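You operate a simulated robot arm through the tools that you are given. There is no shell and no other tool. Be economical: measure what you need, move in short steps, check, and stop when the job is done.

You are at the controls of a simulated robot arm. One attempt, no reset.

Task
Scrub the white crust off the trough, then run tap 7 clear.
Fine: with the scrubbing brush, which goes back where it lay; tap off, no other tap run. Set down upright: scrubbing brush. What is to be rubbed or washed off counts as gone when no trace of it is left.

The check looks at the end state, three seconds after you hand in, the way a careful person would. Anything else that was tipped, shoved, dropped, spilled or broken makes it a failure.

Robot
A 7-joint arm with a two-finger parallel gripper, hanging from a carriage that runs on a rail from [-1863, -2] to [417, 0] (x, y) and turns from -6.336 to 5.672 rad about z. Base frame: it is fixed where the carriage stands at the start and does not move with it; the origin is on the floor, on the carriage's upright axis, x ahead of it, y to its left, z up; the surface under the hand at the start is at about z = 900. Lengths are in mm, angles in rad, forces in N, time in s.
With the tool pointing down near the work surface it reaches from about 220 to 680 mm from the robot's upright axis, wherever it stands. Its first joint turns from -2.897 to 2.897 rad. Places, roughly: lever 1 [1400, -500, 1000]; lever 2 [1200, -500, 1000]; lever 3 [1000, -500, 1000]; lever 4 [800, -500, 1000]; lever 5 [600, -500, 1000]; lever 6 [400, -500, 1000]; lever 7 [200, -500, 1000]; lever 8 [0, -500, 1000]; lever 9 [-200, -500, 1000]; something [200, -300, 900]. Payload 3.91 kg.
The TCP is the grasp point between the finger pads, 30 mm short of the fingertips. In the tool frame z runs along the fingers and y along their closing line. Largest opening 110 mm; finger width 20, thickness 10; the body of the gripper, 48 by 112 mm, starts 55 mm behind the TCP.
Orientation is told as [roll, pitch, yaw] about the base's x, y, z axes, in that order, counted from this pose: with the fingers straight down and closing along the base's y, the tool's x points along the base's -x, its y along +y and its z along -z.

Tools
- The arm moves only by the tool nudge_tool. Its argument "rows" is a list of rows, each an object of numbers (a shift or turn left out is 0, a gripper value left out holds the last): "x", "y", "z": the shift along the tool's x, y, z in mm; "ax", "ay", "az": the turn, a rotation vector about the tool's x, y, z in rad. In form: [{"x": .., "y": .., "z": .., "ax": .., "ay": .., "az": ..}, ...]. A call has 1 to 12 rows; each row is the pose to reach, as a shift and turn from the pose commanded when the call began, along the tool's axes at that moment. "jaw" is the opening in per cent of the stroke, from 0 (shut) to 100 (fully open), set as the call begins (left out, the last holds). A row lasts 0.2 s, in which the tool goes at most 50 mm and 0.15 rad; a call with a longer step from one row to the next is refused whole, and so is a gripper value outside its range. A pose out of reach is approached as far as the arm can. The call stops where the force on the tool passes 90 N (or 10 N more than at its start, if that is more) or the arm is blocked; 0.2 s more then pass. The fingers move at their own pace (about 108 mm/s each) and stop on an object; they squeeze with about 25 N. The grip force told is the motor's: it shows also when the fingers shut on nothing. Time passes only in rows, and 0.2 s behind the last, so rows that repeat a pose let the fingers close. The reply holds the time, the measured pose of the TCP, the force on the tool along the base axes, the opening and the grip force, in the units named above and with some noise, with the torque about the TCP (base axes, N m) and any sound that the robot's microphone picked up.
- Cameras (640 x 400 px; columns grow to the right, rows downward): "scene" is now at [220.5, -85.3, 1548.9]; the picture's right is [-0.98, -0.22, 0.00], its down [-0.17, 0.76, -0.63] and it looks along [0.14, -0.61, -0.78] (base axes); focal length 254 px, centre (320, 200). "wrist" rides on the gripper at [72, 17, -103] in the tool frame; the picture's right is [-0.23, 0.97, 0.00], its down [-0.76, -0.18, -0.62] and it looks along [-0.61, -0.14, 0.78] (tool axes); focal length 222 px, centre (320, 200). There is no depth. A picture from a camera that has moved, and an enlarged one, comes with that camera's place and axes in the base frame and with its lens. The place of the scene camera against the robot may be out by one fixed shift of up to 25 mm in any direction.
- capture(camera): a new picture of that camera. No time passes.
- slide_trunk(by): slides the trunk up (or, below 0, down) by that many mm; the arm and the scene camera ride with it, the base frame stays. It gives what a move gives, with no picture.
- base_move(legs): drives the robot by 1 to 6 legs, each [ahead, left, turn to the left] in mm, mm and rad, along the robot's own axes; the way and the turn of a leg run together, so that a leg with both is an arc; at most 1500 mm and 3.142 rad a leg. The arm and the cameras ride along, it lands a little off, and it stops where it bumps. It keeps to its track: a leg is cut to what the track allows. It gives what a move gives.
- aim_head(pan, tilt): turns the head with the scene camera to pan (to the left, within 2.705 rad either way) and tilt (down, from -0.506 to 1.204), counted from straight ahead of the robot. It gives what a move gives.
- enlarge(camera, box): a new picture of the part [left, top, right, bottom] of that camera's present view, enlarged. No time passes.
- job_done(): hands the job in; it is judged then, once.

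Work in short steps. Places have to be worked out from the pictures, the camera data and where the tool is seen: move nearer, look again, correct. Check each grasp and each placing, and mend what went wrong. You have 120 turns and 78 pictures in all, those below and enlarged ones among them. Open the gripper and draw the arm clear of the work before you hand the job in, unless the task says otherwise.

The tools are called as name(argument=value, ...) on one line, values as JSON. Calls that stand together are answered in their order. nudge_tool: Moves the arm, as the interface text tells. Its arguments: {"type":"object","properties":{"rows":{"type":"array","items":{"type":"object","properties":{"x":{"type":"number"},"y":{"type":"number"},"z":{"type":"number"},"ax":{"type":"number"},"ay":{"type":"number"},"az":{"type":"number"}}}},"jaw":{"type":"number"}},"required":["rows"]} The other tools are called the same way: slide_trunk (by) slides the trunk up or down; base_move (legs) drives the base; aim_head (pan, tilt) turns the head that bears the scene camera; capture (camera) takes a picture; enlarge (camera, box) takes an enlarged picture of a part of a camera's view; job_done () hands the job in.

At the start:

```text
t: 0.0
tool_pos: [272.2, -414.8, 1198.7]
tool_rot: [0.0, -0.003, 0.0]
contact_force: [-0.3, -0.2, 0.6]
torque: [-0.02, 0.01, 0.0]
finger_gap: 110.0
finger_force: 0.2
trunk travel left (down, up): [-250.0, 330.0]
robot x, y, heading: [-1.2, -4.1, 0.001]
head pan, tilt: [-1.353, 0.894]
```

scene: 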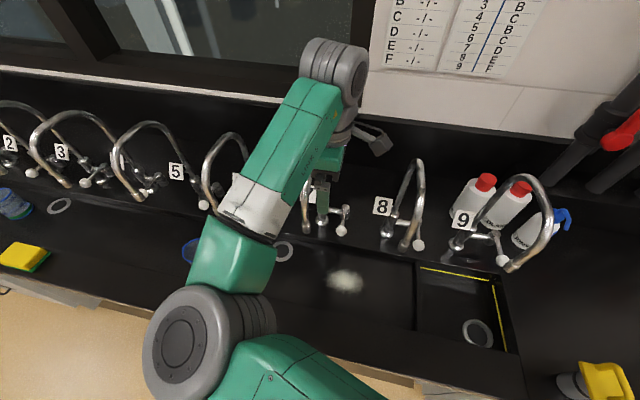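
wrist: 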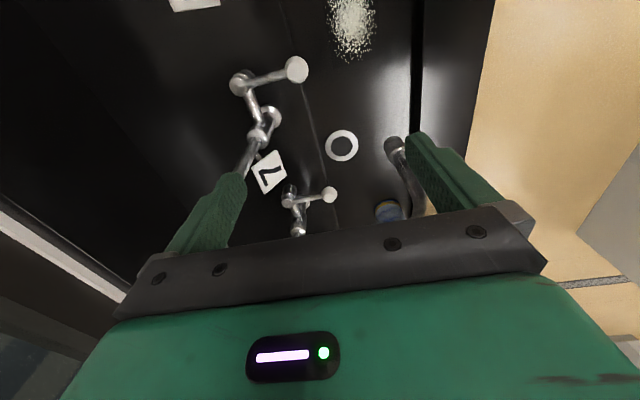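

I'll look around first: zoom on the notice on the wall and the area at the right, where something yellow lies.

enlarge(camera="scene", box=[370, 0, 560, 80])

aim_head(pan=-2.2, tilt=0.8)

capture(camera="scene")

aim_head(pan=-0.5, tilt=0.6)

capture(camera="scene")

```text
3.37 times, centred on (465, 40) of scene
camera zoom: at [220.5, -85.3, 1548.9], right [-0.98, -0.22, 0.0], down [-0.17, 0.76, -0.63], along [0.14, -0.61, -0.78], focal length 855 px, centre (-168, 739)
```

zoom: 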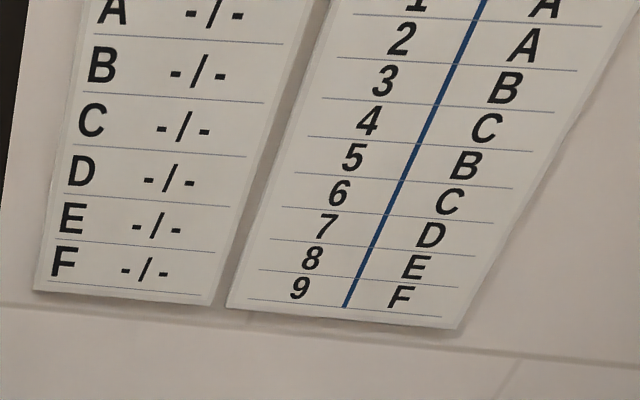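

```text
t: 1.2
tool_pos: [272.5, -415.1, 1198.7]
tool_rot: [0.0, -0.002, 0.001]
contact_force: [-0.7, 0.7, 0.6]
torque: [0.03, 0.0, 0.0]
finger_gap: 110.2
finger_force: 0.1
trunk travel left (down, up): [-250.0, 330.0]
robot x, y, heading: [-0.3, 1.3, 0.0]
head pan, tilt: [-2.201, 0.799]
```

```text
74 pictures are left
camera scene: at [156.6, -76.4, 1556.3], right [-0.81, 0.59, 0.0], down [0.42, 0.58, -0.7], along [-0.41, -0.56, -0.72], focal length 254 px, centre (320, 200)
```

scene: 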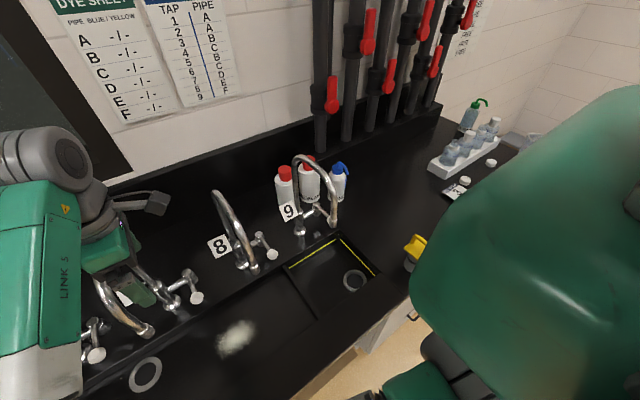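

```text
t: 2.9
tool_pos: [272.4, -415.0, 1199.7]
tool_rot: [0.0, -0.002, -0.001]
contact_force: [-0.5, 0.4, 0.2]
torque: [-0.03, 0.02, 0.01]
finger_gap: 109.8
finger_force: 0.0
trunk travel left (down, up): [-250.0, 330.0]
robot x, y, heading: [0.1, -1.7, 0.003]
head pan, tilt: [-0.499, 0.6]
```

```text
73 pictures are left
camera scene: at [281.7, -53.6, 1573.2], right [-0.48, -0.88, 0.0], down [-0.5, 0.27, -0.83], along [0.72, -0.4, -0.56], focal length 254 px, centre (320, 200)
```

scene: 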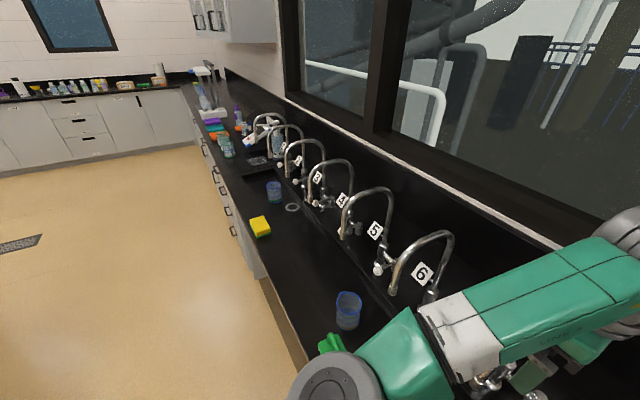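

Water comes through valved pipes, it seems. I'll look closer at the valves, sheets, and brush.

aim_head(pan=-2.2, tilt=0.5)

capture(camera="scene")

enlarge(camera="scene", box=[300, 40, 500, 260])

enlarge(camera="scene", box=[20, 40, 260, 220])

```text
t: 4.6
tool_pos: [273.2, -414.9, 1199.4]
tool_rot: [0.001, -0.002, 0.0]
contact_force: [0.3, 0.7, 0.5]
torque: [0.01, -0.01, 0.03]
finger_gap: 109.9
finger_force: 0.2
trunk travel left (down, up): [-250.0, 330.0]
robot x, y, heading: [1.1, -2.1, 0.002]
head pan, tilt: [-2.201, 0.499]
```

```text
72 pictures are left
camera scene: at [150.5, -84.8, 1582.3], right [-0.81, 0.59, 0.0], down [0.28, 0.39, -0.88], along [-0.52, -0.71, -0.48], focal length 254 px, centre (320, 200)
```

scene: 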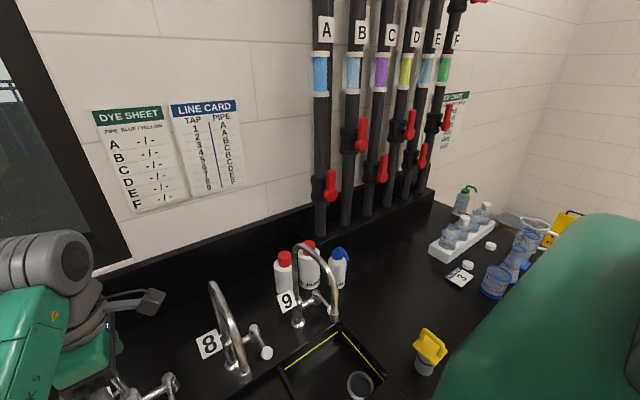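

```text
1.82 times, centred on (400, 150) of scene
camera zoom: at [150.5, -84.8, 1582.3], right [-0.81, 0.59, 0.0], down [0.28, 0.39, -0.88], along [-0.52, -0.71, -0.48], focal length 461 px, centre (174, 291)
```

zoom: 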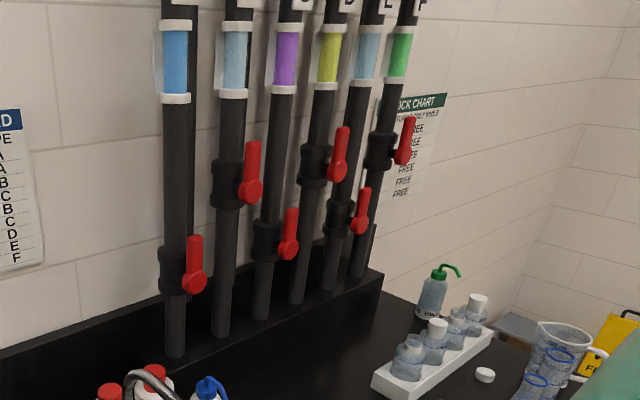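

```text
2.22 times, centred on (140, 130) of scene
camera zoom: at [150.5, -84.8, 1582.3], right [-0.81, 0.59, 0.0], down [0.28, 0.39, -0.88], along [-0.52, -0.71, -0.48], focal length 564 px, centre (720, 356)
```

zoom: 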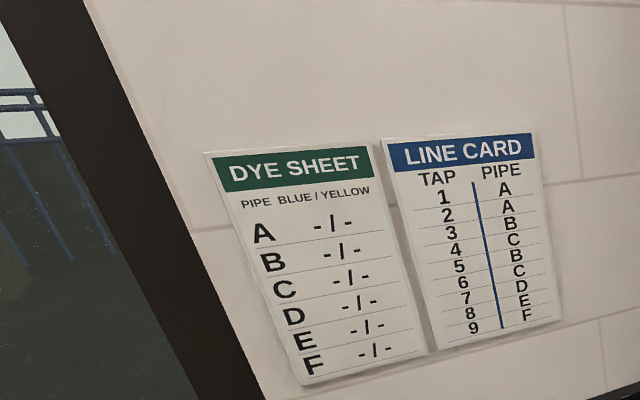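

Pipe D (tap 7) holds yellow dye; all valves look open. Now find the brush: zoom on the yellow thing, then look straight down for the rest.

enlarge(camera="scene", box=[360, 260, 600, 400])

aim_head(pan=-0.6, tilt=1.0)

capture(camera="scene")

aim_head(pan=-2.3, tilt=1.0)

capture(camera="scene")

```text
2.67 times, centred on (480, 330) of scene
camera zoom: at [150.5, -84.8, 1582.3], right [-0.81, 0.59, 0.0], down [0.28, 0.39, -0.88], along [-0.52, -0.71, -0.48], focal length 677 px, centre (-107, -147)
```

zoom: 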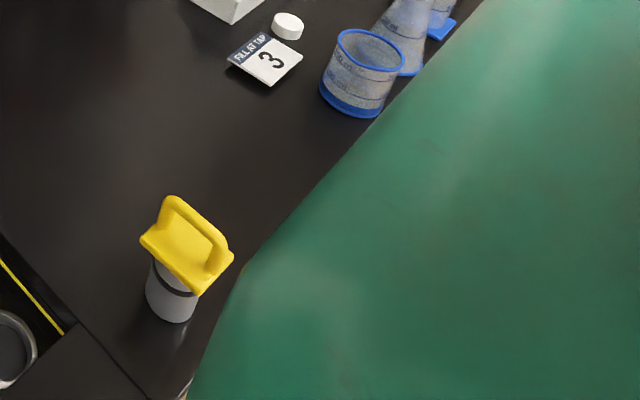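

```text
t: 6.3
tool_pos: [272.4, -415.9, 1199.0]
tool_rot: [0.0, -0.002, 0.002]
contact_force: [-0.2, -0.3, 0.6]
torque: [0.02, 0.03, -0.02]
finger_gap: 110.2
finger_force: 0.0
trunk travel left (down, up): [-250.0, 330.0]
robot x, y, heading: [-0.4, -2.3, 0.002]
head pan, tilt: [-0.6, 1.0]
```

```text
68 pictures are left
camera scene: at [261.6, -50.6, 1541.2], right [-0.57, -0.82, 0.0], down [-0.69, 0.48, -0.54], along [0.45, -0.31, -0.84], focal length 254 px, centre (320, 200)
```

scene: 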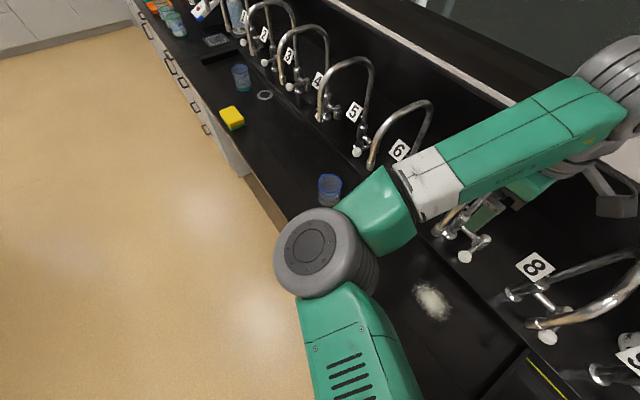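

```text
t: 8.0
tool_pos: [272.2, -414.7, 1200.3]
tool_rot: [-0.001, 0.0, 0.001]
contact_force: [-0.1, 0.2, 0.5]
torque: [-0.01, -0.03, -0.01]
finger_gap: 110.1
finger_force: 0.1
trunk travel left (down, up): [-250.0, 330.0]
robot x, y, heading: [0.1, -2.2, 0.001]
head pan, tilt: [-2.3, 1.0]
```

```text
67 pictures are left
camera scene: at [157.7, -63.2, 1541.2], right [-0.75, 0.67, 0.0], down [0.56, 0.63, -0.54], along [-0.36, -0.4, -0.84], focal length 254 px, centre (320, 200)
```

scene: 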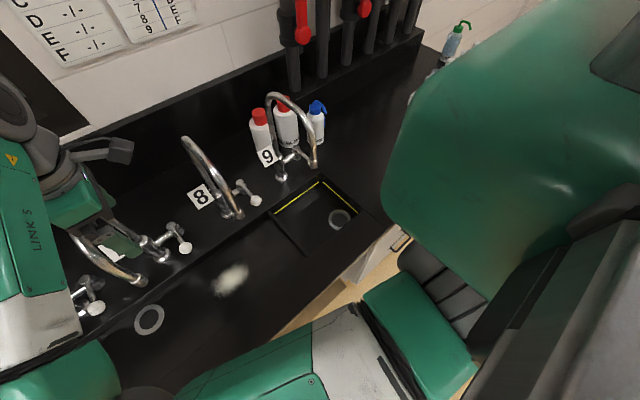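

The yellow item at right looks like a handle on a grey cylinder; a green thing near [450..600,-200] was hidden behind the arm. I'll raise the trunk and look from above.

slide_trunk(by=200)

base_move(legs=[[-350, 0, 0]])

aim_head(pan=-0.75, tilt=0.85)

capture(camera="scene")

aim_head(pan=-1.9, tilt=0.9)

capture(camera="scene")

```text
t: 10.2
tool_pos: [272.2, -416.1, 1399.4]
tool_rot: [-0.002, -0.002, 0.002]
contact_force: [0.1, 0.0, 0.2]
torque: [-0.02, -0.03, 0.0]
finger_gap: 110.2
finger_force: 0.2
trunk travel left (down, up): [-450.0, 130.0]
robot x, y, heading: [2.6, -0.1, 0.005]
head pan, tilt: [-2.3, 1.0]
```

```text
t: 12.5
tool_pos: [-76.5, -415.2, 1400.1]
tool_rot: [0.001, -0.001, 0.001]
contact_force: [-0.2, 0.1, 0.0]
torque: [-0.02, 0.05, 0.0]
finger_gap: 109.9
finger_force: 0.1
trunk travel left (down, up): [-450.0, 130.0]
robot x, y, heading: [-348.9, -3.5, 0.004]
head pan, tilt: [-2.3, 1.0]
```

```text
t: 14.1
tool_pos: [-76.6, -414.9, 1399.3]
tool_rot: [-0.001, -0.002, 0.0]
contact_force: [0.1, 0.3, -0.4]
torque: [0.02, 0.05, -0.01]
finger_gap: 110.1
finger_force: 0.1
trunk travel left (down, up): [-450.0, 130.0]
robot x, y, heading: [-348.0, 0.3, 0.003]
head pan, tilt: [-0.75, 0.85]
```

```text
66 pictures are left
camera scene: at [-87.9, -64.8, 1752.3], right [-0.68, -0.73, 0.0], down [-0.55, 0.51, -0.66], along [0.48, -0.45, -0.75], focal length 254 px, centre (320, 200)
```

scene: 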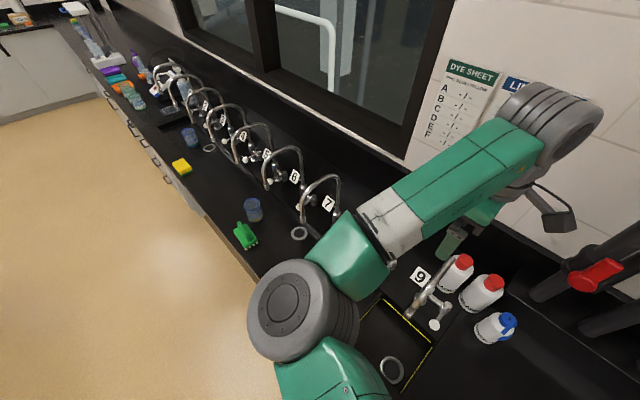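

```text
t: 15.5
tool_pos: [-76.3, -415.5, 1400.1]
tool_rot: [0.001, -0.001, 0.0]
contact_force: [0.8, -0.4, -0.3]
torque: [-0.01, -0.01, -0.01]
finger_gap: 110.0
finger_force: 0.1
trunk travel left (down, up): [-450.0, 130.0]
robot x, y, heading: [-351.7, -2.2, 0.003]
head pan, tilt: [-1.901, 0.901]
```

```text
65 pictures are left
camera scene: at [-169.4, -82.9, 1748.4], right [-0.95, 0.32, 0.0], down [0.25, 0.74, -0.62], along [-0.2, -0.59, -0.78], focal length 254 px, centre (320, 200)
```

scene: 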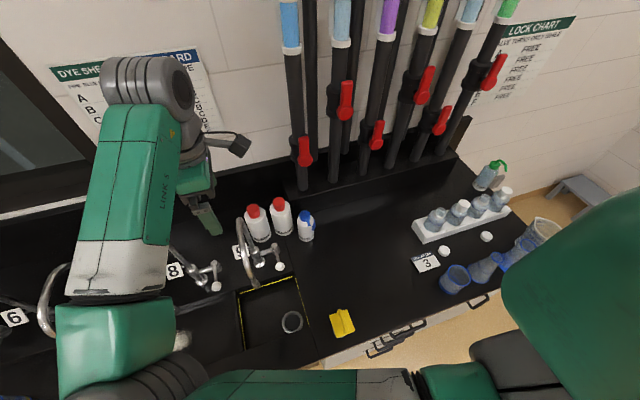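

I'll zoom on the green object (left) and get the yellow again.

enlarge(camera="scene", box=[300, 290, 380, 350])

aim_head(pan=-0.75, tilt=0.85)

enlarge(camera="scene", box=[150, 140, 340, 260])

```text
6.67 times, centred on (340, 320) of scene
camera zoom: at [-169.4, -82.9, 1748.4], right [-0.95, 0.32, 0.0], down [0.25, 0.74, -0.62], along [-0.2, -0.59, -0.78], focal length 1692 px, centre (187, -600)
```

zoom: 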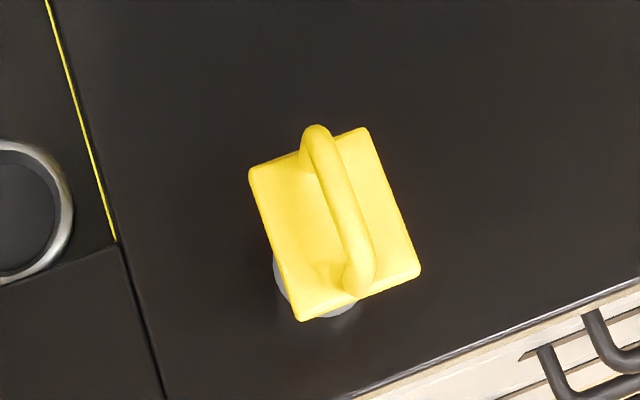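

```text
t: 16.8
tool_pos: [-76.2, -415.3, 1399.4]
tool_rot: [-0.001, -0.002, -0.001]
contact_force: [-0.5, 0.4, 0.0]
torque: [0.01, -0.01, 0.01]
finger_gap: 110.1
finger_force: 0.0
trunk travel left (down, up): [-450.0, 130.0]
robot x, y, heading: [-349.6, 2.6, 0.004]
head pan, tilt: [-0.75, 0.85]
```

```text
3.33 times, centred on (245, 200) of scene
camera zoom: at [-87.9, -64.8, 1752.3], right [-0.68, -0.73, 0.0], down [-0.55, 0.51, -0.66], along [0.48, -0.45, -0.75], focal length 846 px, centre (570, 200)
```

zoom: 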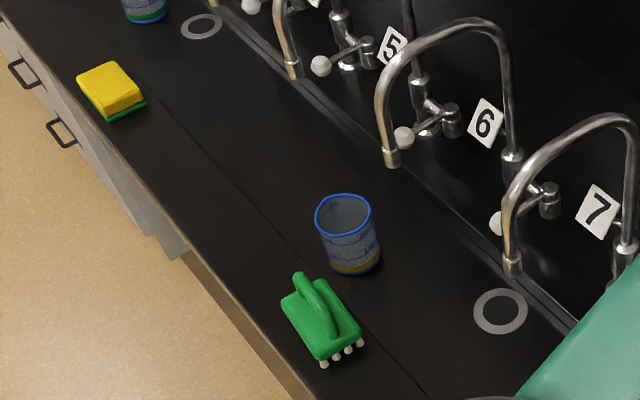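

The green brush with white bristles is the scrubbing brush, about [507, -228]. From robot x≈150 both brush, crust and lever 7 are in reach; drive there.

base_move(legs=[[510, 0, 0]])

aim_head(pan=-0.45, tilt=1.0)

capture(camera="scene")

capture(camera="wrist")

```text
t: 19.8
tool_pos: [431.9, -414.4, 1400.7]
tool_rot: [0.001, -0.002, -0.001]
contact_force: [-0.1, -0.5, -0.1]
torque: [0.02, 0.02, -0.02]
finger_gap: 110.2
finger_force: 0.1
trunk travel left (down, up): [-450.0, 130.0]
robot x, y, heading: [160.1, 0.5, -0.0]
head pan, tilt: [-0.75, 0.85]
```

```text
t: 20.6
tool_pos: [432.0, -413.8, 1400.1]
tool_rot: [0.0, -0.002, 0.0]
contact_force: [-0.3, 0.3, 0.6]
torque: [0.02, -0.01, -0.01]
finger_gap: 109.9
finger_force: 0.1
trunk travel left (down, up): [-450.0, 130.0]
robot x, y, heading: [161.4, 2.4, 0.003]
head pan, tilt: [-0.45, 1.0]
```

```text
62 pictures are left
camera scene: at [425.9, -41.2, 1741.2], right [-0.43, -0.9, 0.0], down [-0.76, 0.37, -0.54], along [0.49, -0.24, -0.84], focal length 254 px, centre (320, 200)
```

scene: 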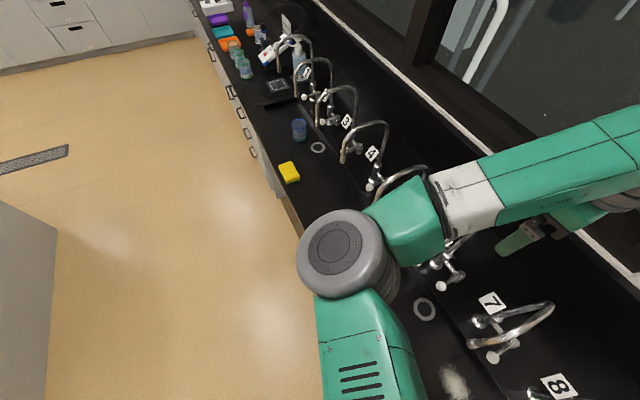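

```text
61 pictures are left
camera wrist: at [359.1, -397.9, 1502.6], right [0.23, 0.97, 0.0], down [0.76, -0.18, 0.62], along [0.61, -0.14, -0.78], focal length 222 px, centre (320, 200)
```

wrist: 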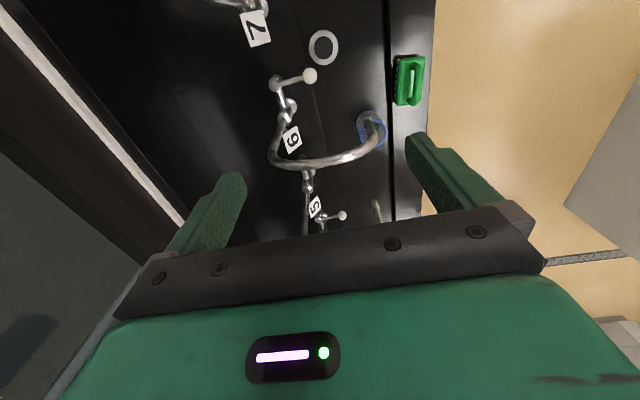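

Brush at about [507, -222], handle roughly along x, so the current finger orientation suits. Move above it, then down to z≈1160.

nudge_tool(rows=[{"x": -15, "y": 38}, {"x": -30, "y": 76}, {"x": -45, "y": 114}, {"x": -60, "y": 152}, {"x": -75, "y": 190}, {"x": -75, "y": 190, "z": 48}, {"x": -75, "y": 190, "z": 96}, {"x": -75, "y": 190, "z": 144}, {"x": -75, "y": 190, "z": 192}, {"x": -75, "y": 190, "z": 240}, {"x": -75, "y": 190, "z": 240}], jaw=100)

capture(camera="wrist")

```text
t: 23.0
tool_pos: [507.1, -225.1, 1159.9]
tool_rot: [0.002, 0.0, 0.002]
contact_force: [0.0, 0.4, -0.5]
torque: [-0.01, -0.01, 0.01]
finger_gap: 110.0
finger_force: 0.2
trunk travel left (down, up): [-450.0, 130.0]
robot x, y, heading: [156.5, 2.3, -0.002]
head pan, tilt: [-0.45, 1.0]
```

```text
60 pictures are left
camera wrist: at [434.9, -207.8, 1262.9], right [0.23, 0.97, 0.0], down [0.76, -0.18, 0.62], along [0.61, -0.14, -0.78], focal length 222 px, centre (320, 200)
```

wrist: 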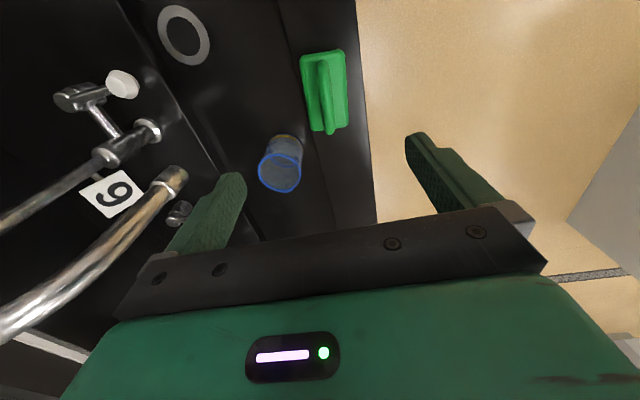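

The handle runs about -0.135 rad from x, centre around [510, -217]. Turn the tool to match, centre, descend to 1040 and look.

nudge_tool(rows=[{"x": -2, "y": 6, "z": 40, "az": 0.07}, {"x": -4, "y": 7, "z": 80, "az": 0.135}, {"x": -4, "y": 7, "z": 120, "az": 0.135}, {"x": -4, "y": 7, "z": 120, "az": 0.135}], jaw=60)

capture(camera="wrist")

aim_head(pan=-0.6, tilt=1.1)

capture(camera="scene")

```text
t: 24.0
tool_pos: [511.8, -218.7, 1038.4]
tool_rot: [0.001, 0.0, -0.135]
contact_force: [-0.2, -0.1, 0.5]
torque: [0.05, -0.02, 0.05]
finger_gap: 66.0
finger_force: 0.1
trunk travel left (down, up): [-450.0, 130.0]
robot x, y, heading: [161.2, 0.8, 0.003]
head pan, tilt: [-0.45, 1.0]
```

```text
59 pictures are left
camera wrist: at [441.0, -191.7, 1141.6], right [0.36, 0.93, 0.0], down [0.73, -0.28, 0.62], along [0.58, -0.22, -0.78], focal length 222 px, centre (320, 200)
```

wrist: 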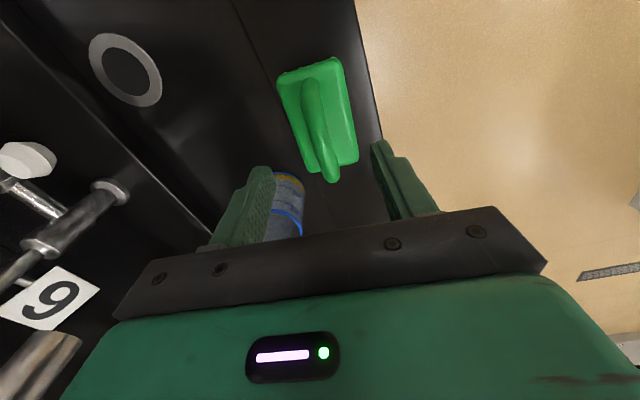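

```text
t: 24.7
tool_pos: [511.0, -217.7, 1038.9]
tool_rot: [-0.001, -0.001, -0.135]
contact_force: [-0.8, 0.2, -0.3]
torque: [0.0, -0.02, -0.02]
finger_gap: 65.9
finger_force: 0.0
trunk travel left (down, up): [-450.0, 130.0]
robot x, y, heading: [162.2, 3.4, 0.005]
head pan, tilt: [-0.6, 1.1]
```

```text
58 pictures are left
camera scene: at [415.3, -46.4, 1734.6], right [-0.56, -0.83, 0.0], down [-0.74, 0.5, -0.45], along [0.38, -0.26, -0.89], focal length 254 px, centre (320, 200)
```

scene: 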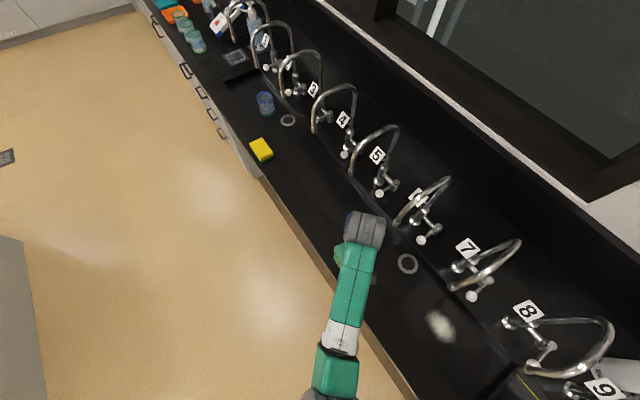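

Triangulated: handle top at z≈950, centre [515,-218], aligned. Narrow the jaw a bit and descend to tips around 937, just below the bar top, then look.

nudge_tool(rows=[{"x": -3, "z": 30}, {"x": -3, "z": 55}, {"x": -3, "z": 70}, {"x": -3, "z": 70}], jaw=40)

capture(camera="wrist")

```text
t: 25.7
tool_pos: [513.3, -216.8, 968.1]
tool_rot: [0.001, -0.001, -0.135]
contact_force: [0.0, 0.4, -0.1]
torque: [0.01, 0.04, -0.01]
finger_gap: 44.1
finger_force: 0.1
trunk travel left (down, up): [-450.0, 130.0]
robot x, y, heading: [155.6, 0.9, 0.003]
head pan, tilt: [-0.6, 1.1]
```

```text
57 pictures are left
camera wrist: at [444.0, -190.5, 1071.5], right [0.36, 0.93, 0.0], down [0.73, -0.28, 0.62], along [0.58, -0.22, -0.78], focal length 222 px, centre (320, 200)
```

wrist: 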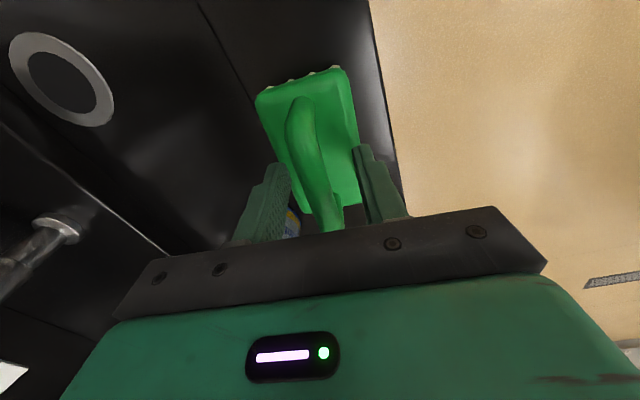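

The bar is between the fingers. Descend in small steps, watching for contact.

nudge_tool(rows=[{"z": 4}, {"z": 8}, {"z": 12}, {"z": 12}])

capture(camera="wrist")

```text
t: 26.5
tool_pos: [515.3, -218.6, 963.3]
tool_rot: [-0.003, -0.008, -0.136]
contact_force: [-13.0, 5.8, 46.2]
torque: [0.33, 0.49, 0.02]
finger_gap: 43.9
finger_force: 0.0
trunk travel left (down, up): [-450.0, 130.0]
robot x, y, heading: [161.8, 1.4, 0.005]
head pan, tilt: [-0.6, 1.1]
stopped in row 4: the force on the tool passed its limit at 103 N (the readings are from after the stop); the commanded pose is now the measured one
```

```text
56 pictures are left
camera wrist: at [445.3, -191.5, 1066.2], right [0.36, 0.93, 0.0], down [0.73, -0.28, 0.63], along [0.59, -0.22, -0.78], focal length 222 px, centre (320, 200)
```

wrist: 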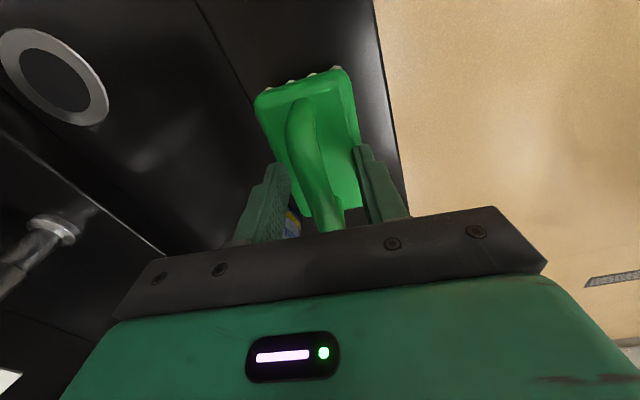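

Tips rest on the plate top (≈933). Lift 4 mm and close.

nudge_tool(rows=[{"z": -4}, {"z": -4}])

nudge_tool(rows=[{}, {}, {}, {}], jaw=0)

```text
t: 27.1
tool_pos: [514.4, -216.6, 964.4]
tool_rot: [-0.001, -0.003, -0.135]
contact_force: [1.0, 0.2, 2.0]
torque: [-0.04, -0.01, 0.0]
finger_gap: 44.2
finger_force: 0.1
trunk travel left (down, up): [-450.0, 130.0]
robot x, y, heading: [158.9, -0.4, 0.0]
head pan, tilt: [-0.6, 1.1]
```

```text
t: 28.1
tool_pos: [515.0, -216.6, 965.1]
tool_rot: [-0.001, -0.005, -0.135]
contact_force: [0.1, 0.2, -0.7]
torque: [-0.02, 0.01, 0.03]
finger_gap: 13.8
finger_force: 24.4
trunk travel left (down, up): [-450.0, 130.0]
robot x, y, heading: [157.7, 2.2, 0.007]
head pan, tilt: [-0.6, 1.1]
```

Gripped (13.8 mm). Lift 150 mm and look at the taps and crust in detail.

nudge_tool(rows=[{"z": -30}, {"z": -70}, {"z": -110}, {"z": -150}, {"z": -150}])

aim_head(pan=-1.35, tilt=1.0)

capture(camera="scene")

capture(camera="wrist")

```text
t: 29.3
tool_pos: [514.7, -216.5, 1116.6]
tool_rot: [-0.001, -0.006, -0.135]
contact_force: [0.8, 0.7, -0.3]
torque: [0.01, -0.02, -0.04]
finger_gap: 13.8
finger_force: 25.0
trunk travel left (down, up): [-450.0, 130.0]
robot x, y, heading: [160.6, 3.0, 0.002]
head pan, tilt: [-0.6, 1.1]
```

```text
t: 30.4
tool_pos: [513.7, -216.6, 1116.0]
tool_rot: [-0.001, -0.003, -0.135]
contact_force: [0.4, 0.0, -0.7]
torque: [0.0, 0.02, 0.01]
finger_gap: 14.0
finger_force: 25.0
trunk travel left (down, up): [-450.0, 130.0]
robot x, y, heading: [156.2, -3.4, 0.007]
head pan, tilt: [-1.349, 1.0]
```

```text
55 pictures are left
camera scene: at [378.1, -78.8, 1741.2], right [-0.98, -0.22, 0.0], down [-0.19, 0.82, -0.54], along [0.12, -0.53, -0.84], focal length 254 px, centre (320, 200)
```

scene: 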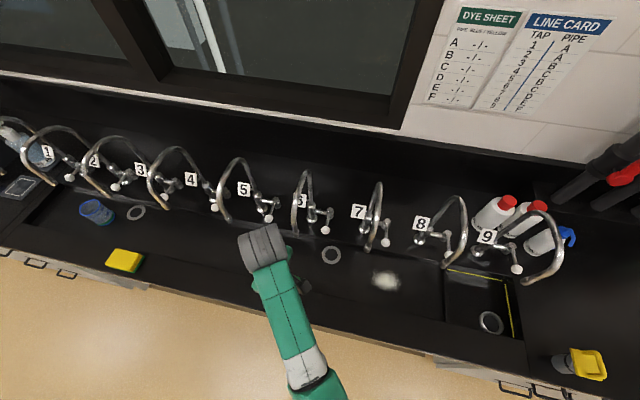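

```text
54 pictures are left
camera wrist: at [443.4, -190.1, 1219.4], right [0.36, 0.93, 0.0], down [0.73, -0.28, 0.63], along [0.59, -0.22, -0.78], focal length 222 px, centre (320, 200)
```

wrist: 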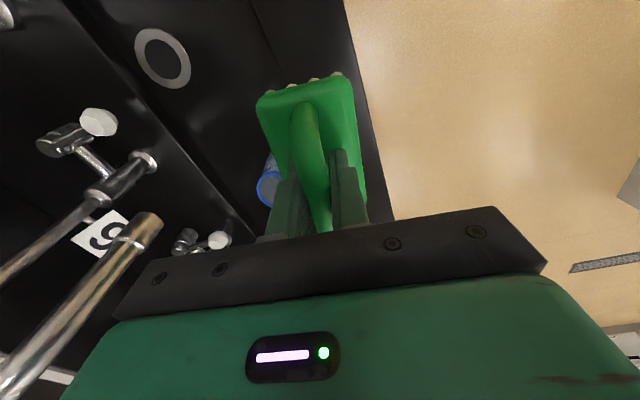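

Tap 7 is the one just right of tag 7, with the crust just in front of it. Zoom in.

enlarge(camera="scene", box=[280, 160, 480, 310])

```text
2.67 times, centred on (380, 235) of scene
camera zoom: at [378.1, -78.8, 1741.2], right [-0.98, -0.22, 0.0], down [-0.19, 0.82, -0.54], along [0.12, -0.53, -0.84], focal length 677 px, centre (160, 107)
```

zoom: 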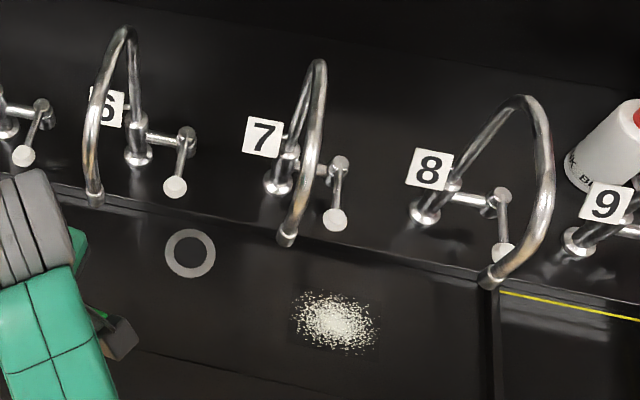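

Crust centre ≈[223,-340] (corrected by the offset seen at the brush), spout tips at about x=316 and 116, y≈-350, z≈1089. I'll carry the brush along the front to [223,-237], turning to yaw -0.5 so the wrist camera stays clear of spout 8.

nudge_tool(rows=[{"x": 41, "y": -8.4, "az": 0.05}, {"x": 82, "y": -16.9, "az": 0.1}, {"x": 123, "y": -25.3, "az": 0.16}, {"x": 164, "y": -33.8, "az": 0.21}, {"x": 205, "y": -42.2, "az": 0.26}, {"x": 246, "y": -50.7, "az": 0.31}, {"x": 286.7, "y": -59.1, "az": 0.365}, {"x": 286.7, "y": -59.1, "az": 0.365}])

capture(camera="wrist")

capture(camera="scene")

```text
t: 32.2
tool_pos: [220.3, -235.6, 1115.1]
tool_rot: [0.001, -0.002, -0.5]
contact_force: [0.0, 0.7, -1.2]
torque: [-0.03, -0.02, 0.01]
finger_gap: 13.7
finger_force: 24.8
trunk travel left (down, up): [-450.0, 130.0]
robot x, y, heading: [158.4, -3.9, 0.004]
head pan, tilt: [-1.349, 1.0]
```

```text
52 pictures are left
camera wrist: at [164.9, -186.1, 1217.2], right [0.67, 0.75, 0.0], down [0.58, -0.52, 0.63], along [0.47, -0.42, -0.78], focal length 222 px, centre (320, 200)
```

wrist: 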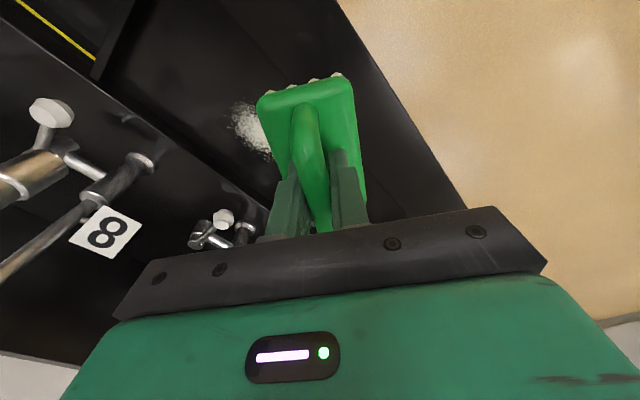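

```text
51 pictures are left
camera scene: at [378.1, -78.8, 1741.2], right [-0.98, -0.22, 0.0], down [-0.19, 0.82, -0.54], along [0.12, -0.53, -0.84], focal length 254 px, centre (320, 200)
```

scene: 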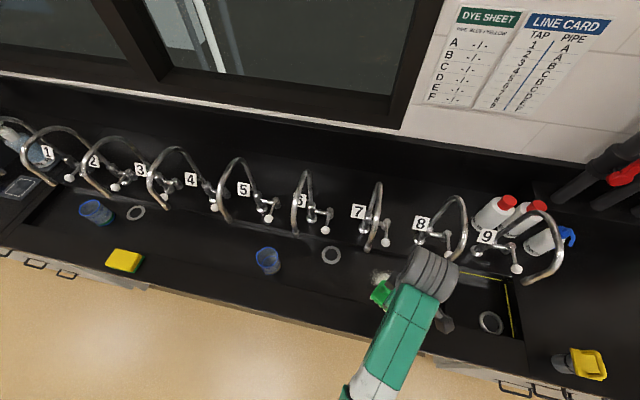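

Crust spans about x 160–270, y -310…-385. Go over its centre [216,-341] while descending to z≈1000 (bristles ≈935).

nudge_tool(rows=[{"x": -15, "y": -31, "z": 20}, {"x": -31, "y": -62, "z": 50}, {"x": -46.8, "y": -94, "z": 80}, {"x": -46.8, "y": -94, "z": 115}, {"x": -46.8, "y": -94, "z": 115}])

capture(camera="wrist")

capture(camera="scene")

```text
t: 33.4
tool_pos: [216.8, -342.4, 997.2]
tool_rot: [0.002, -0.003, -0.5]
contact_force: [0.3, 0.2, -0.4]
torque: [-0.01, -0.04, 0.01]
finger_gap: 13.9
finger_force: 24.8
trunk travel left (down, up): [-450.0, 130.0]
robot x, y, heading: [160.9, 0.6, 0.003]
head pan, tilt: [-1.349, 1.0]
```

```text
50 pictures are left
camera wrist: at [160.4, -293.3, 1099.2], right [0.67, 0.75, 0.0], down [0.58, -0.52, 0.63], along [0.47, -0.42, -0.78], focal length 222 px, centre (320, 200)
```

wrist: 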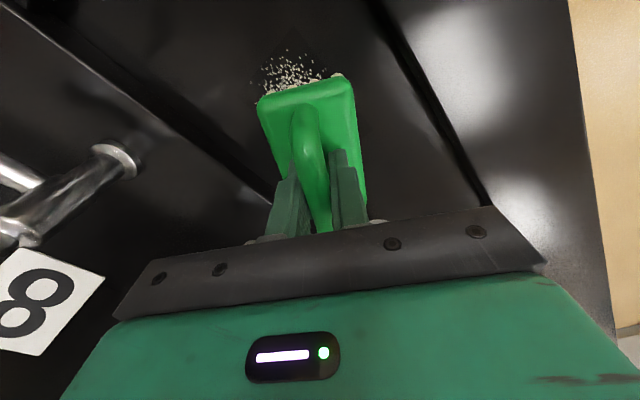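

```text
49 pictures are left
camera scene: at [378.1, -78.8, 1741.2], right [-0.98, -0.22, 0.0], down [-0.19, 0.82, -0.54], along [0.12, -0.53, -0.84], focal length 254 px, centre (320, 200)
```

scene: 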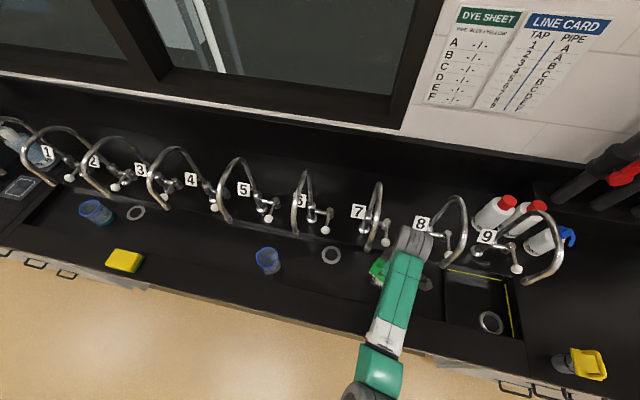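

Clearances look fine. Descend slowly toward contact.

nudge_tool(rows=[{"z": 10}, {"z": 18}, {"z": 24}, {"z": 28}, {"z": 30}, {"z": 32}])

```text
t: 34.8
tool_pos: [218.8, -342.5, 967.3]
tool_rot: [0.003, -0.004, -0.498]
contact_force: [0.2, 1.1, -0.2]
torque: [0.0, 0.01, 0.01]
finger_gap: 13.9
finger_force: 25.1
trunk travel left (down, up): [-450.0, 130.0]
robot x, y, heading: [162.3, 2.9, 0.001]
head pan, tilt: [-1.349, 1.0]
```

nudge_tool(rows=[{"z": 3}, {"z": 6}, {"z": 9}, {"z": 12}, {"z": 15}, {"z": 18}, {"z": 21}, {"z": 24}])

```text
t: 36.6
tool_pos: [221.0, -343.4, 943.6]
tool_rot: [0.0, -0.005, -0.501]
contact_force: [-0.4, 0.6, -2.2]
torque: [-0.03, 0.0, 0.0]
finger_gap: 14.1
finger_force: 24.7
trunk travel left (down, up): [-450.0, 130.0]
robot x, y, heading: [159.9, 1.9, -0.002]
head pan, tilt: [-1.349, 1.0]
```

No contact yet; the trough is sunken. Continue down in 3 mm steps.

nudge_tool(rows=[{"z": 3}, {"z": 6}, {"z": 9}, {"z": 12}, {"z": 15}, {"z": 18}, {"z": 21}, {"z": 24}, {"z": 27}, {"z": 30}])

capture(camera="wrist")

```text
t: 37.9
tool_pos: [219.3, -344.6, 934.0]
tool_rot: [-0.005, -0.003, -0.499]
contact_force: [-0.5, 15.5, 59.4]
torque: [0.87, -0.01, 0.04]
finger_gap: 14.1
finger_force: 24.9
trunk travel left (down, up): [-450.0, 130.0]
robot x, y, heading: [157.6, 1.7, -0.003]
head pan, tilt: [-1.349, 1.0]
stopped in row 6: the force on the tool passed its limit at 102 N (the readings are from after the stop); the commanded pose is now the measured one
```

```text
48 pictures are left
camera wrist: at [163.1, -294.6, 1036.1], right [0.67, 0.75, 0.0], down [0.58, -0.52, 0.63], along [0.47, -0.42, -0.78], focal length 222 px, centre (320, 200)
```

wrist: 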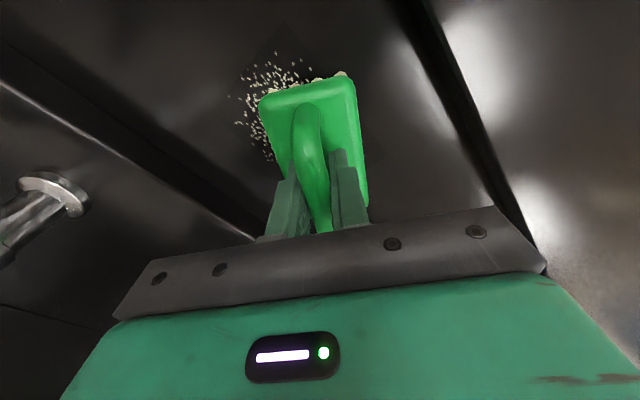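

Contact at TCP z≈935 (floor ≈870). Relax pressure by 2 mm and scrub with strokes across the tool's y.

nudge_tool(rows=[{"z": -2}, {"y": -15, "z": -2}, {"y": -30, "z": -2}, {"y": -15, "z": -2}, {"y": 0, "z": -2}, {"y": 15, "z": -2}, {"y": 28, "z": -2}, {"y": 10, "z": -2}, {"y": -12, "z": -2}, {"y": -30, "z": -2}, {"y": -12, "z": -2}, {"y": 0, "z": -2}])

capture(camera="wrist")

```text
t: 40.5
tool_pos: [219.7, -344.1, 932.6]
tool_rot: [-0.005, -0.004, -0.499]
contact_force: [0.1, -4.5, 12.5]
torque: [0.13, -0.08, -0.12]
finger_gap: 13.9
finger_force: 24.7
trunk travel left (down, up): [-450.0, 130.0]
robot x, y, heading: [158.8, 2.3, 0.001]
head pan, tilt: [-1.349, 1.0]
```

```text
47 pictures are left
camera wrist: at [162.1, -295.0, 1036.5], right [0.67, 0.75, 0.0], down [0.58, -0.52, 0.63], along [0.47, -0.42, -0.78], focal length 222 px, centre (320, 200)
```

wrist: 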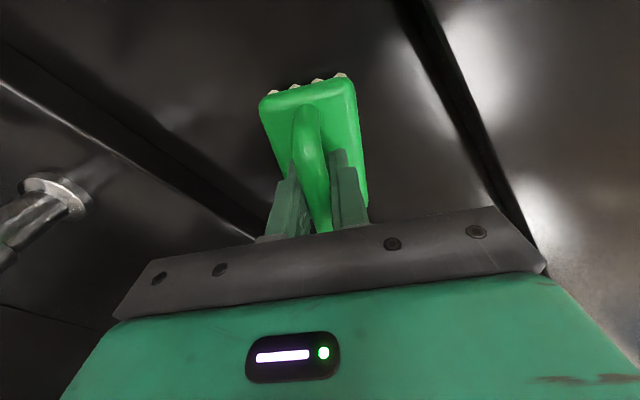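

Visible crust already gone on this side at ~12 N. Do more strokes shifted along the brush's length both ways for full coverage.

nudge_tool(rows=[{"x": -20}, {"x": -20, "y": -18}, {"x": -20, "y": -32}, {"x": -20, "y": -10}, {"x": -20, "y": 12}, {"x": -20, "y": 30}, {"x": 0, "y": 30}, {"x": 18, "y": 30}, {"x": 18, "y": 8}, {"x": 18, "y": -14}, {"x": 18, "y": -30}, {"x": 0, "y": -10}])

nudge_tool(rows=[{"y": 10, "z": -20}, {"y": 10, "z": -60}, {"y": 10, "z": -105}, {"y": 55, "x": 20, "z": -120}, {"y": 100, "x": 45, "z": -130}, {"y": 140, "x": 65, "z": -140}])

enlarge(camera="scene", box=[280, 160, 480, 310])

capture(camera="wrist")

```text
t: 43.0
tool_pos: [213.0, -353.5, 933.2]
tool_rot: [-0.003, -0.004, -0.501]
contact_force: [-2.1, -1.6, 18.6]
torque: [0.26, 0.75, 0.02]
finger_gap: 13.7
finger_force: 25.2
trunk travel left (down, up): [-450.0, 130.0]
robot x, y, heading: [157.6, -2.3, 0.0]
head pan, tilt: [-1.349, 1.0]
```

```text
refused: row 4 steps farther than a row can; nothing moved
```

```text
2.67 times, centred on (380, 235) of scene
camera zoom: at [377.7, -79.4, 1740.7], right [-0.98, -0.22, 0.0], down [-0.19, 0.82, -0.54], along [0.12, -0.53, -0.84], focal length 677 px, centre (160, 107)
```

zoom: 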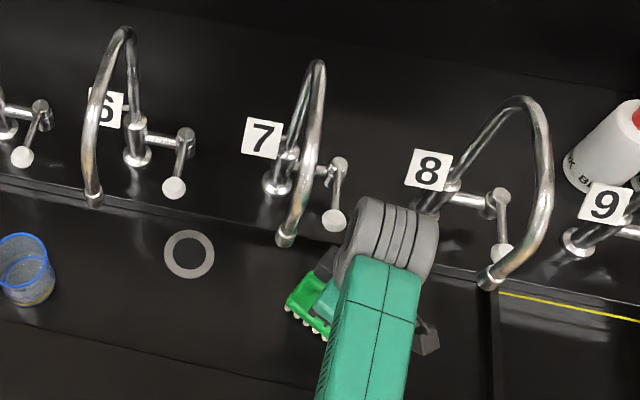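

```text
45 pictures are left
camera wrist: at [157.0, -303.9, 1036.5], right [0.67, 0.75, 0.0], down [0.58, -0.52, 0.63], along [0.47, -0.42, -0.78], focal length 222 px, centre (320, 200)
```

wrist: 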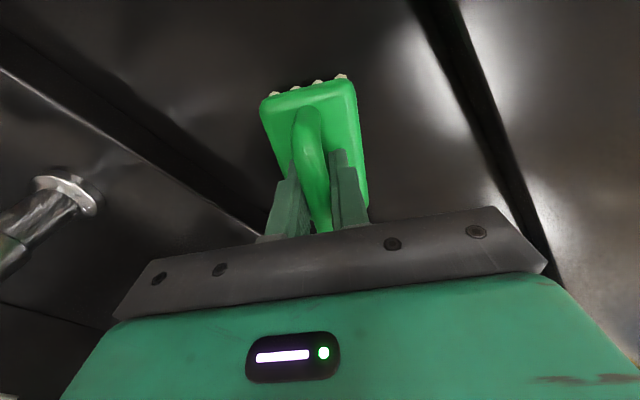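

Lift the brush straight up, then forward out of the way and inspect.

nudge_tool(rows=[{"z": -15}, {"z": -50}, {"z": -90}, {"z": -130}, {"x": 15, "y": 30, "z": -150}, {"x": 32, "y": 65, "z": -165}, {"x": 50, "y": 100, "z": -178}, {"x": 68, "y": 135, "z": -182}])

enlarge(camera="scene", box=[320, 220, 460, 330])

capture(camera="wrist")

```text
t: 44.9
tool_pos: [218.7, -200.6, 1114.3]
tool_rot: [-0.003, -0.004, -0.498]
contact_force: [-0.5, -0.2, -1.4]
torque: [0.02, -0.01, 0.0]
finger_gap: 13.9
finger_force: 25.1
trunk travel left (down, up): [-450.0, 130.0]
robot x, y, heading: [160.4, 0.2, -0.006]
head pan, tilt: [-1.349, 1.0]
```

```text
3.64 times, centred on (390, 275) of scene
camera zoom: at [378.0, -79.1, 1741.2], right [-0.98, -0.22, 0.0], down [-0.19, 0.82, -0.54], along [0.12, -0.53, -0.84], focal length 923 px, centre (66, -73)
```

zoom: 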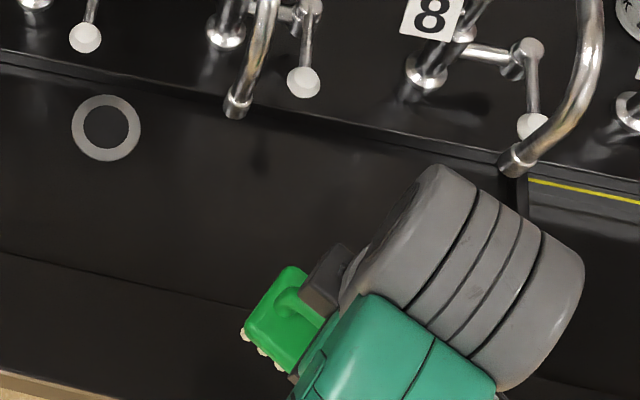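

```text
43 pictures are left
camera wrist: at [162.5, -151.1, 1216.8], right [0.67, 0.75, 0.0], down [0.58, -0.52, 0.63], along [0.47, -0.42, -0.78], focal length 222 px, centre (320, 200)
```

wrist: 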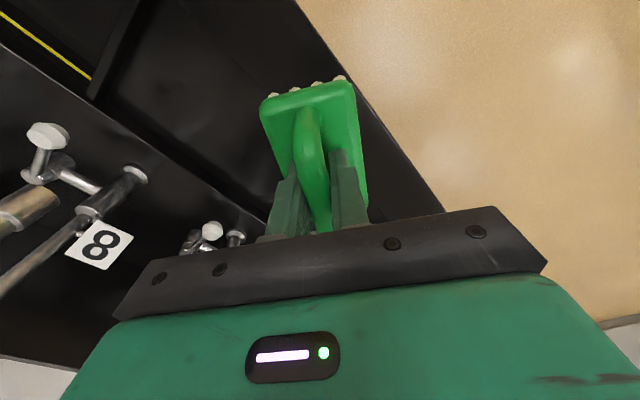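

The crust spot is hidden behind the wrist; shift the arm +x by ~140 and look again.

nudge_tool(rows=[{"x": -40, "y": 22}, {"x": -80, "y": 44}, {"x": -120, "y": 66}, {"x": -120, "y": 66}])

enlarge(camera="scene", box=[340, 230, 460, 310])

```text
t: 45.9
tool_pos: [355.5, -198.2, 1114.6]
tool_rot: [-0.003, -0.005, -0.5]
contact_force: [-0.5, -0.2, -0.7]
torque: [-0.03, -0.03, 0.0]
finger_gap: 13.7
finger_force: 25.0
trunk travel left (down, up): [-450.0, 130.0]
robot x, y, heading: [158.8, -1.1, -0.005]
head pan, tilt: [-1.349, 1.0]
```

```text
5.00 times, centred on (400, 270) of scene
camera zoom: at [378.1, -78.8, 1741.2], right [-0.98, -0.22, 0.0], down [-0.19, 0.82, -0.54], along [0.12, -0.53, -0.84], focal length 1269 px, centre (-80, -150)
```

zoom: 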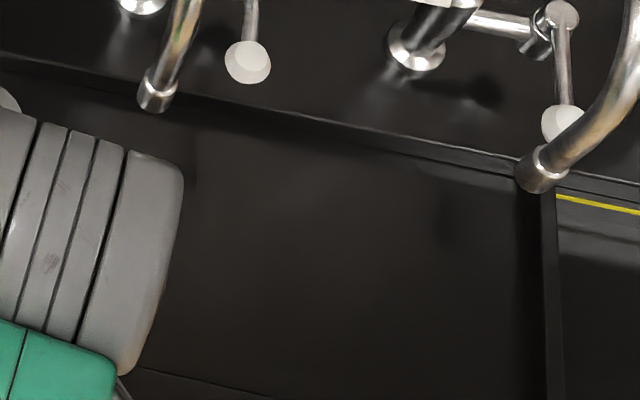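

The trough is clean there. Return the brush to [514.7,-216.6] with yaw -0.135 at height first.

nudge_tool(rows=[{"x": -37, "y": 15, "az": -0.1}, {"x": -74, "y": 30, "az": -0.2}, {"x": -111, "y": 45, "az": -0.3}, {"x": -148.7, "y": 60.1, "az": -0.365}, {"x": -148.7, "y": 60.1, "az": -0.365}, {"x": -148.7, "y": 60.1, "az": -0.365}])

capture(camera="wrist")

```text
t: 47.2
tool_pos: [515.0, -219.0, 1114.3]
tool_rot: [-0.004, -0.003, -0.134]
contact_force: [-0.6, -0.3, -2.3]
torque: [0.0, 0.03, -0.03]
finger_gap: 14.0
finger_force: 24.9
trunk travel left (down, up): [-450.0, 130.0]
robot x, y, heading: [157.9, 0.0, 0.003]
head pan, tilt: [-1.349, 1.0]
```

```text
41 pictures are left
camera wrist: at [444.0, -192.2, 1217.1], right [0.36, 0.93, 0.0], down [0.73, -0.28, 0.63], along [0.58, -0.23, -0.78], focal length 222 px, centre (320, 200)
```

wrist: 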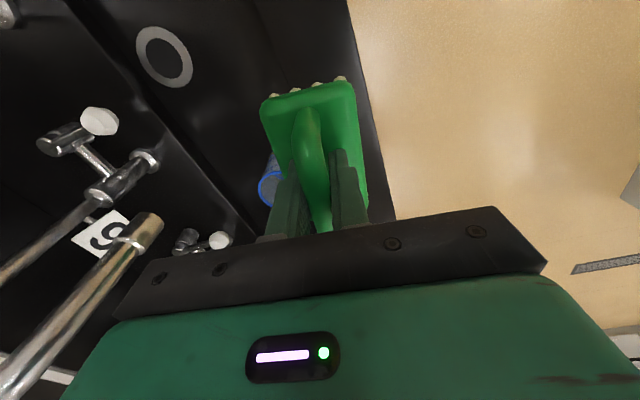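

Pose matches the pick-up view. Descend, ease into contact near 966.

nudge_tool(rows=[{"y": 1.5, "z": 40}, {"y": 1.5, "z": 80}, {"y": 1.5, "z": 115}, {"y": 1.5, "z": 135}, {"y": 1.5, "z": 143}, {"y": 1.5, "z": 146}, {"y": 1.5, "z": 148}, {"y": 1.5, "z": 148}])

```text
t: 49.0
tool_pos: [515.4, -218.6, 966.2]
tool_rot: [-0.002, -0.003, -0.135]
contact_force: [0.4, 0.4, -1.3]
torque: [-0.02, -0.02, -0.02]
finger_gap: 13.9
finger_force: 25.2
trunk travel left (down, up): [-450.0, 130.0]
robot x, y, heading: [164.1, 0.6, 0.001]
head pan, tilt: [-1.349, 1.0]
```

nudge_tool(rows=[{"z": 1, "y": 1}, {"z": 1.5, "y": 1}])

```text
t: 49.6
tool_pos: [515.6, -217.6, 967.2]
tool_rot: [-0.007, -0.003, -0.137]
contact_force: [-0.5, 0.1, -0.5]
torque: [-0.02, 0.01, 0.01]
finger_gap: 14.0
finger_force: 25.0
trunk travel left (down, up): [-450.0, 130.0]
robot x, y, heading: [156.5, 3.3, -0.002]
head pan, tilt: [-1.349, 1.0]
```

Not yet touching; another couple of mm.

nudge_tool(rows=[{"z": 1}, {"z": 2}])

```text
t: 50.2
tool_pos: [515.7, -217.6, 963.5]
tool_rot: [-0.004, -0.005, -0.134]
contact_force: [-0.1, -0.2, 1.4]
torque: [0.07, 0.1, 0.01]
finger_gap: 13.9
finger_force: 24.5
trunk travel left (down, up): [-450.0, 130.0]
robot x, y, heading: [159.0, -1.6, 0.007]
head pan, tilt: [-1.349, 1.0]
```

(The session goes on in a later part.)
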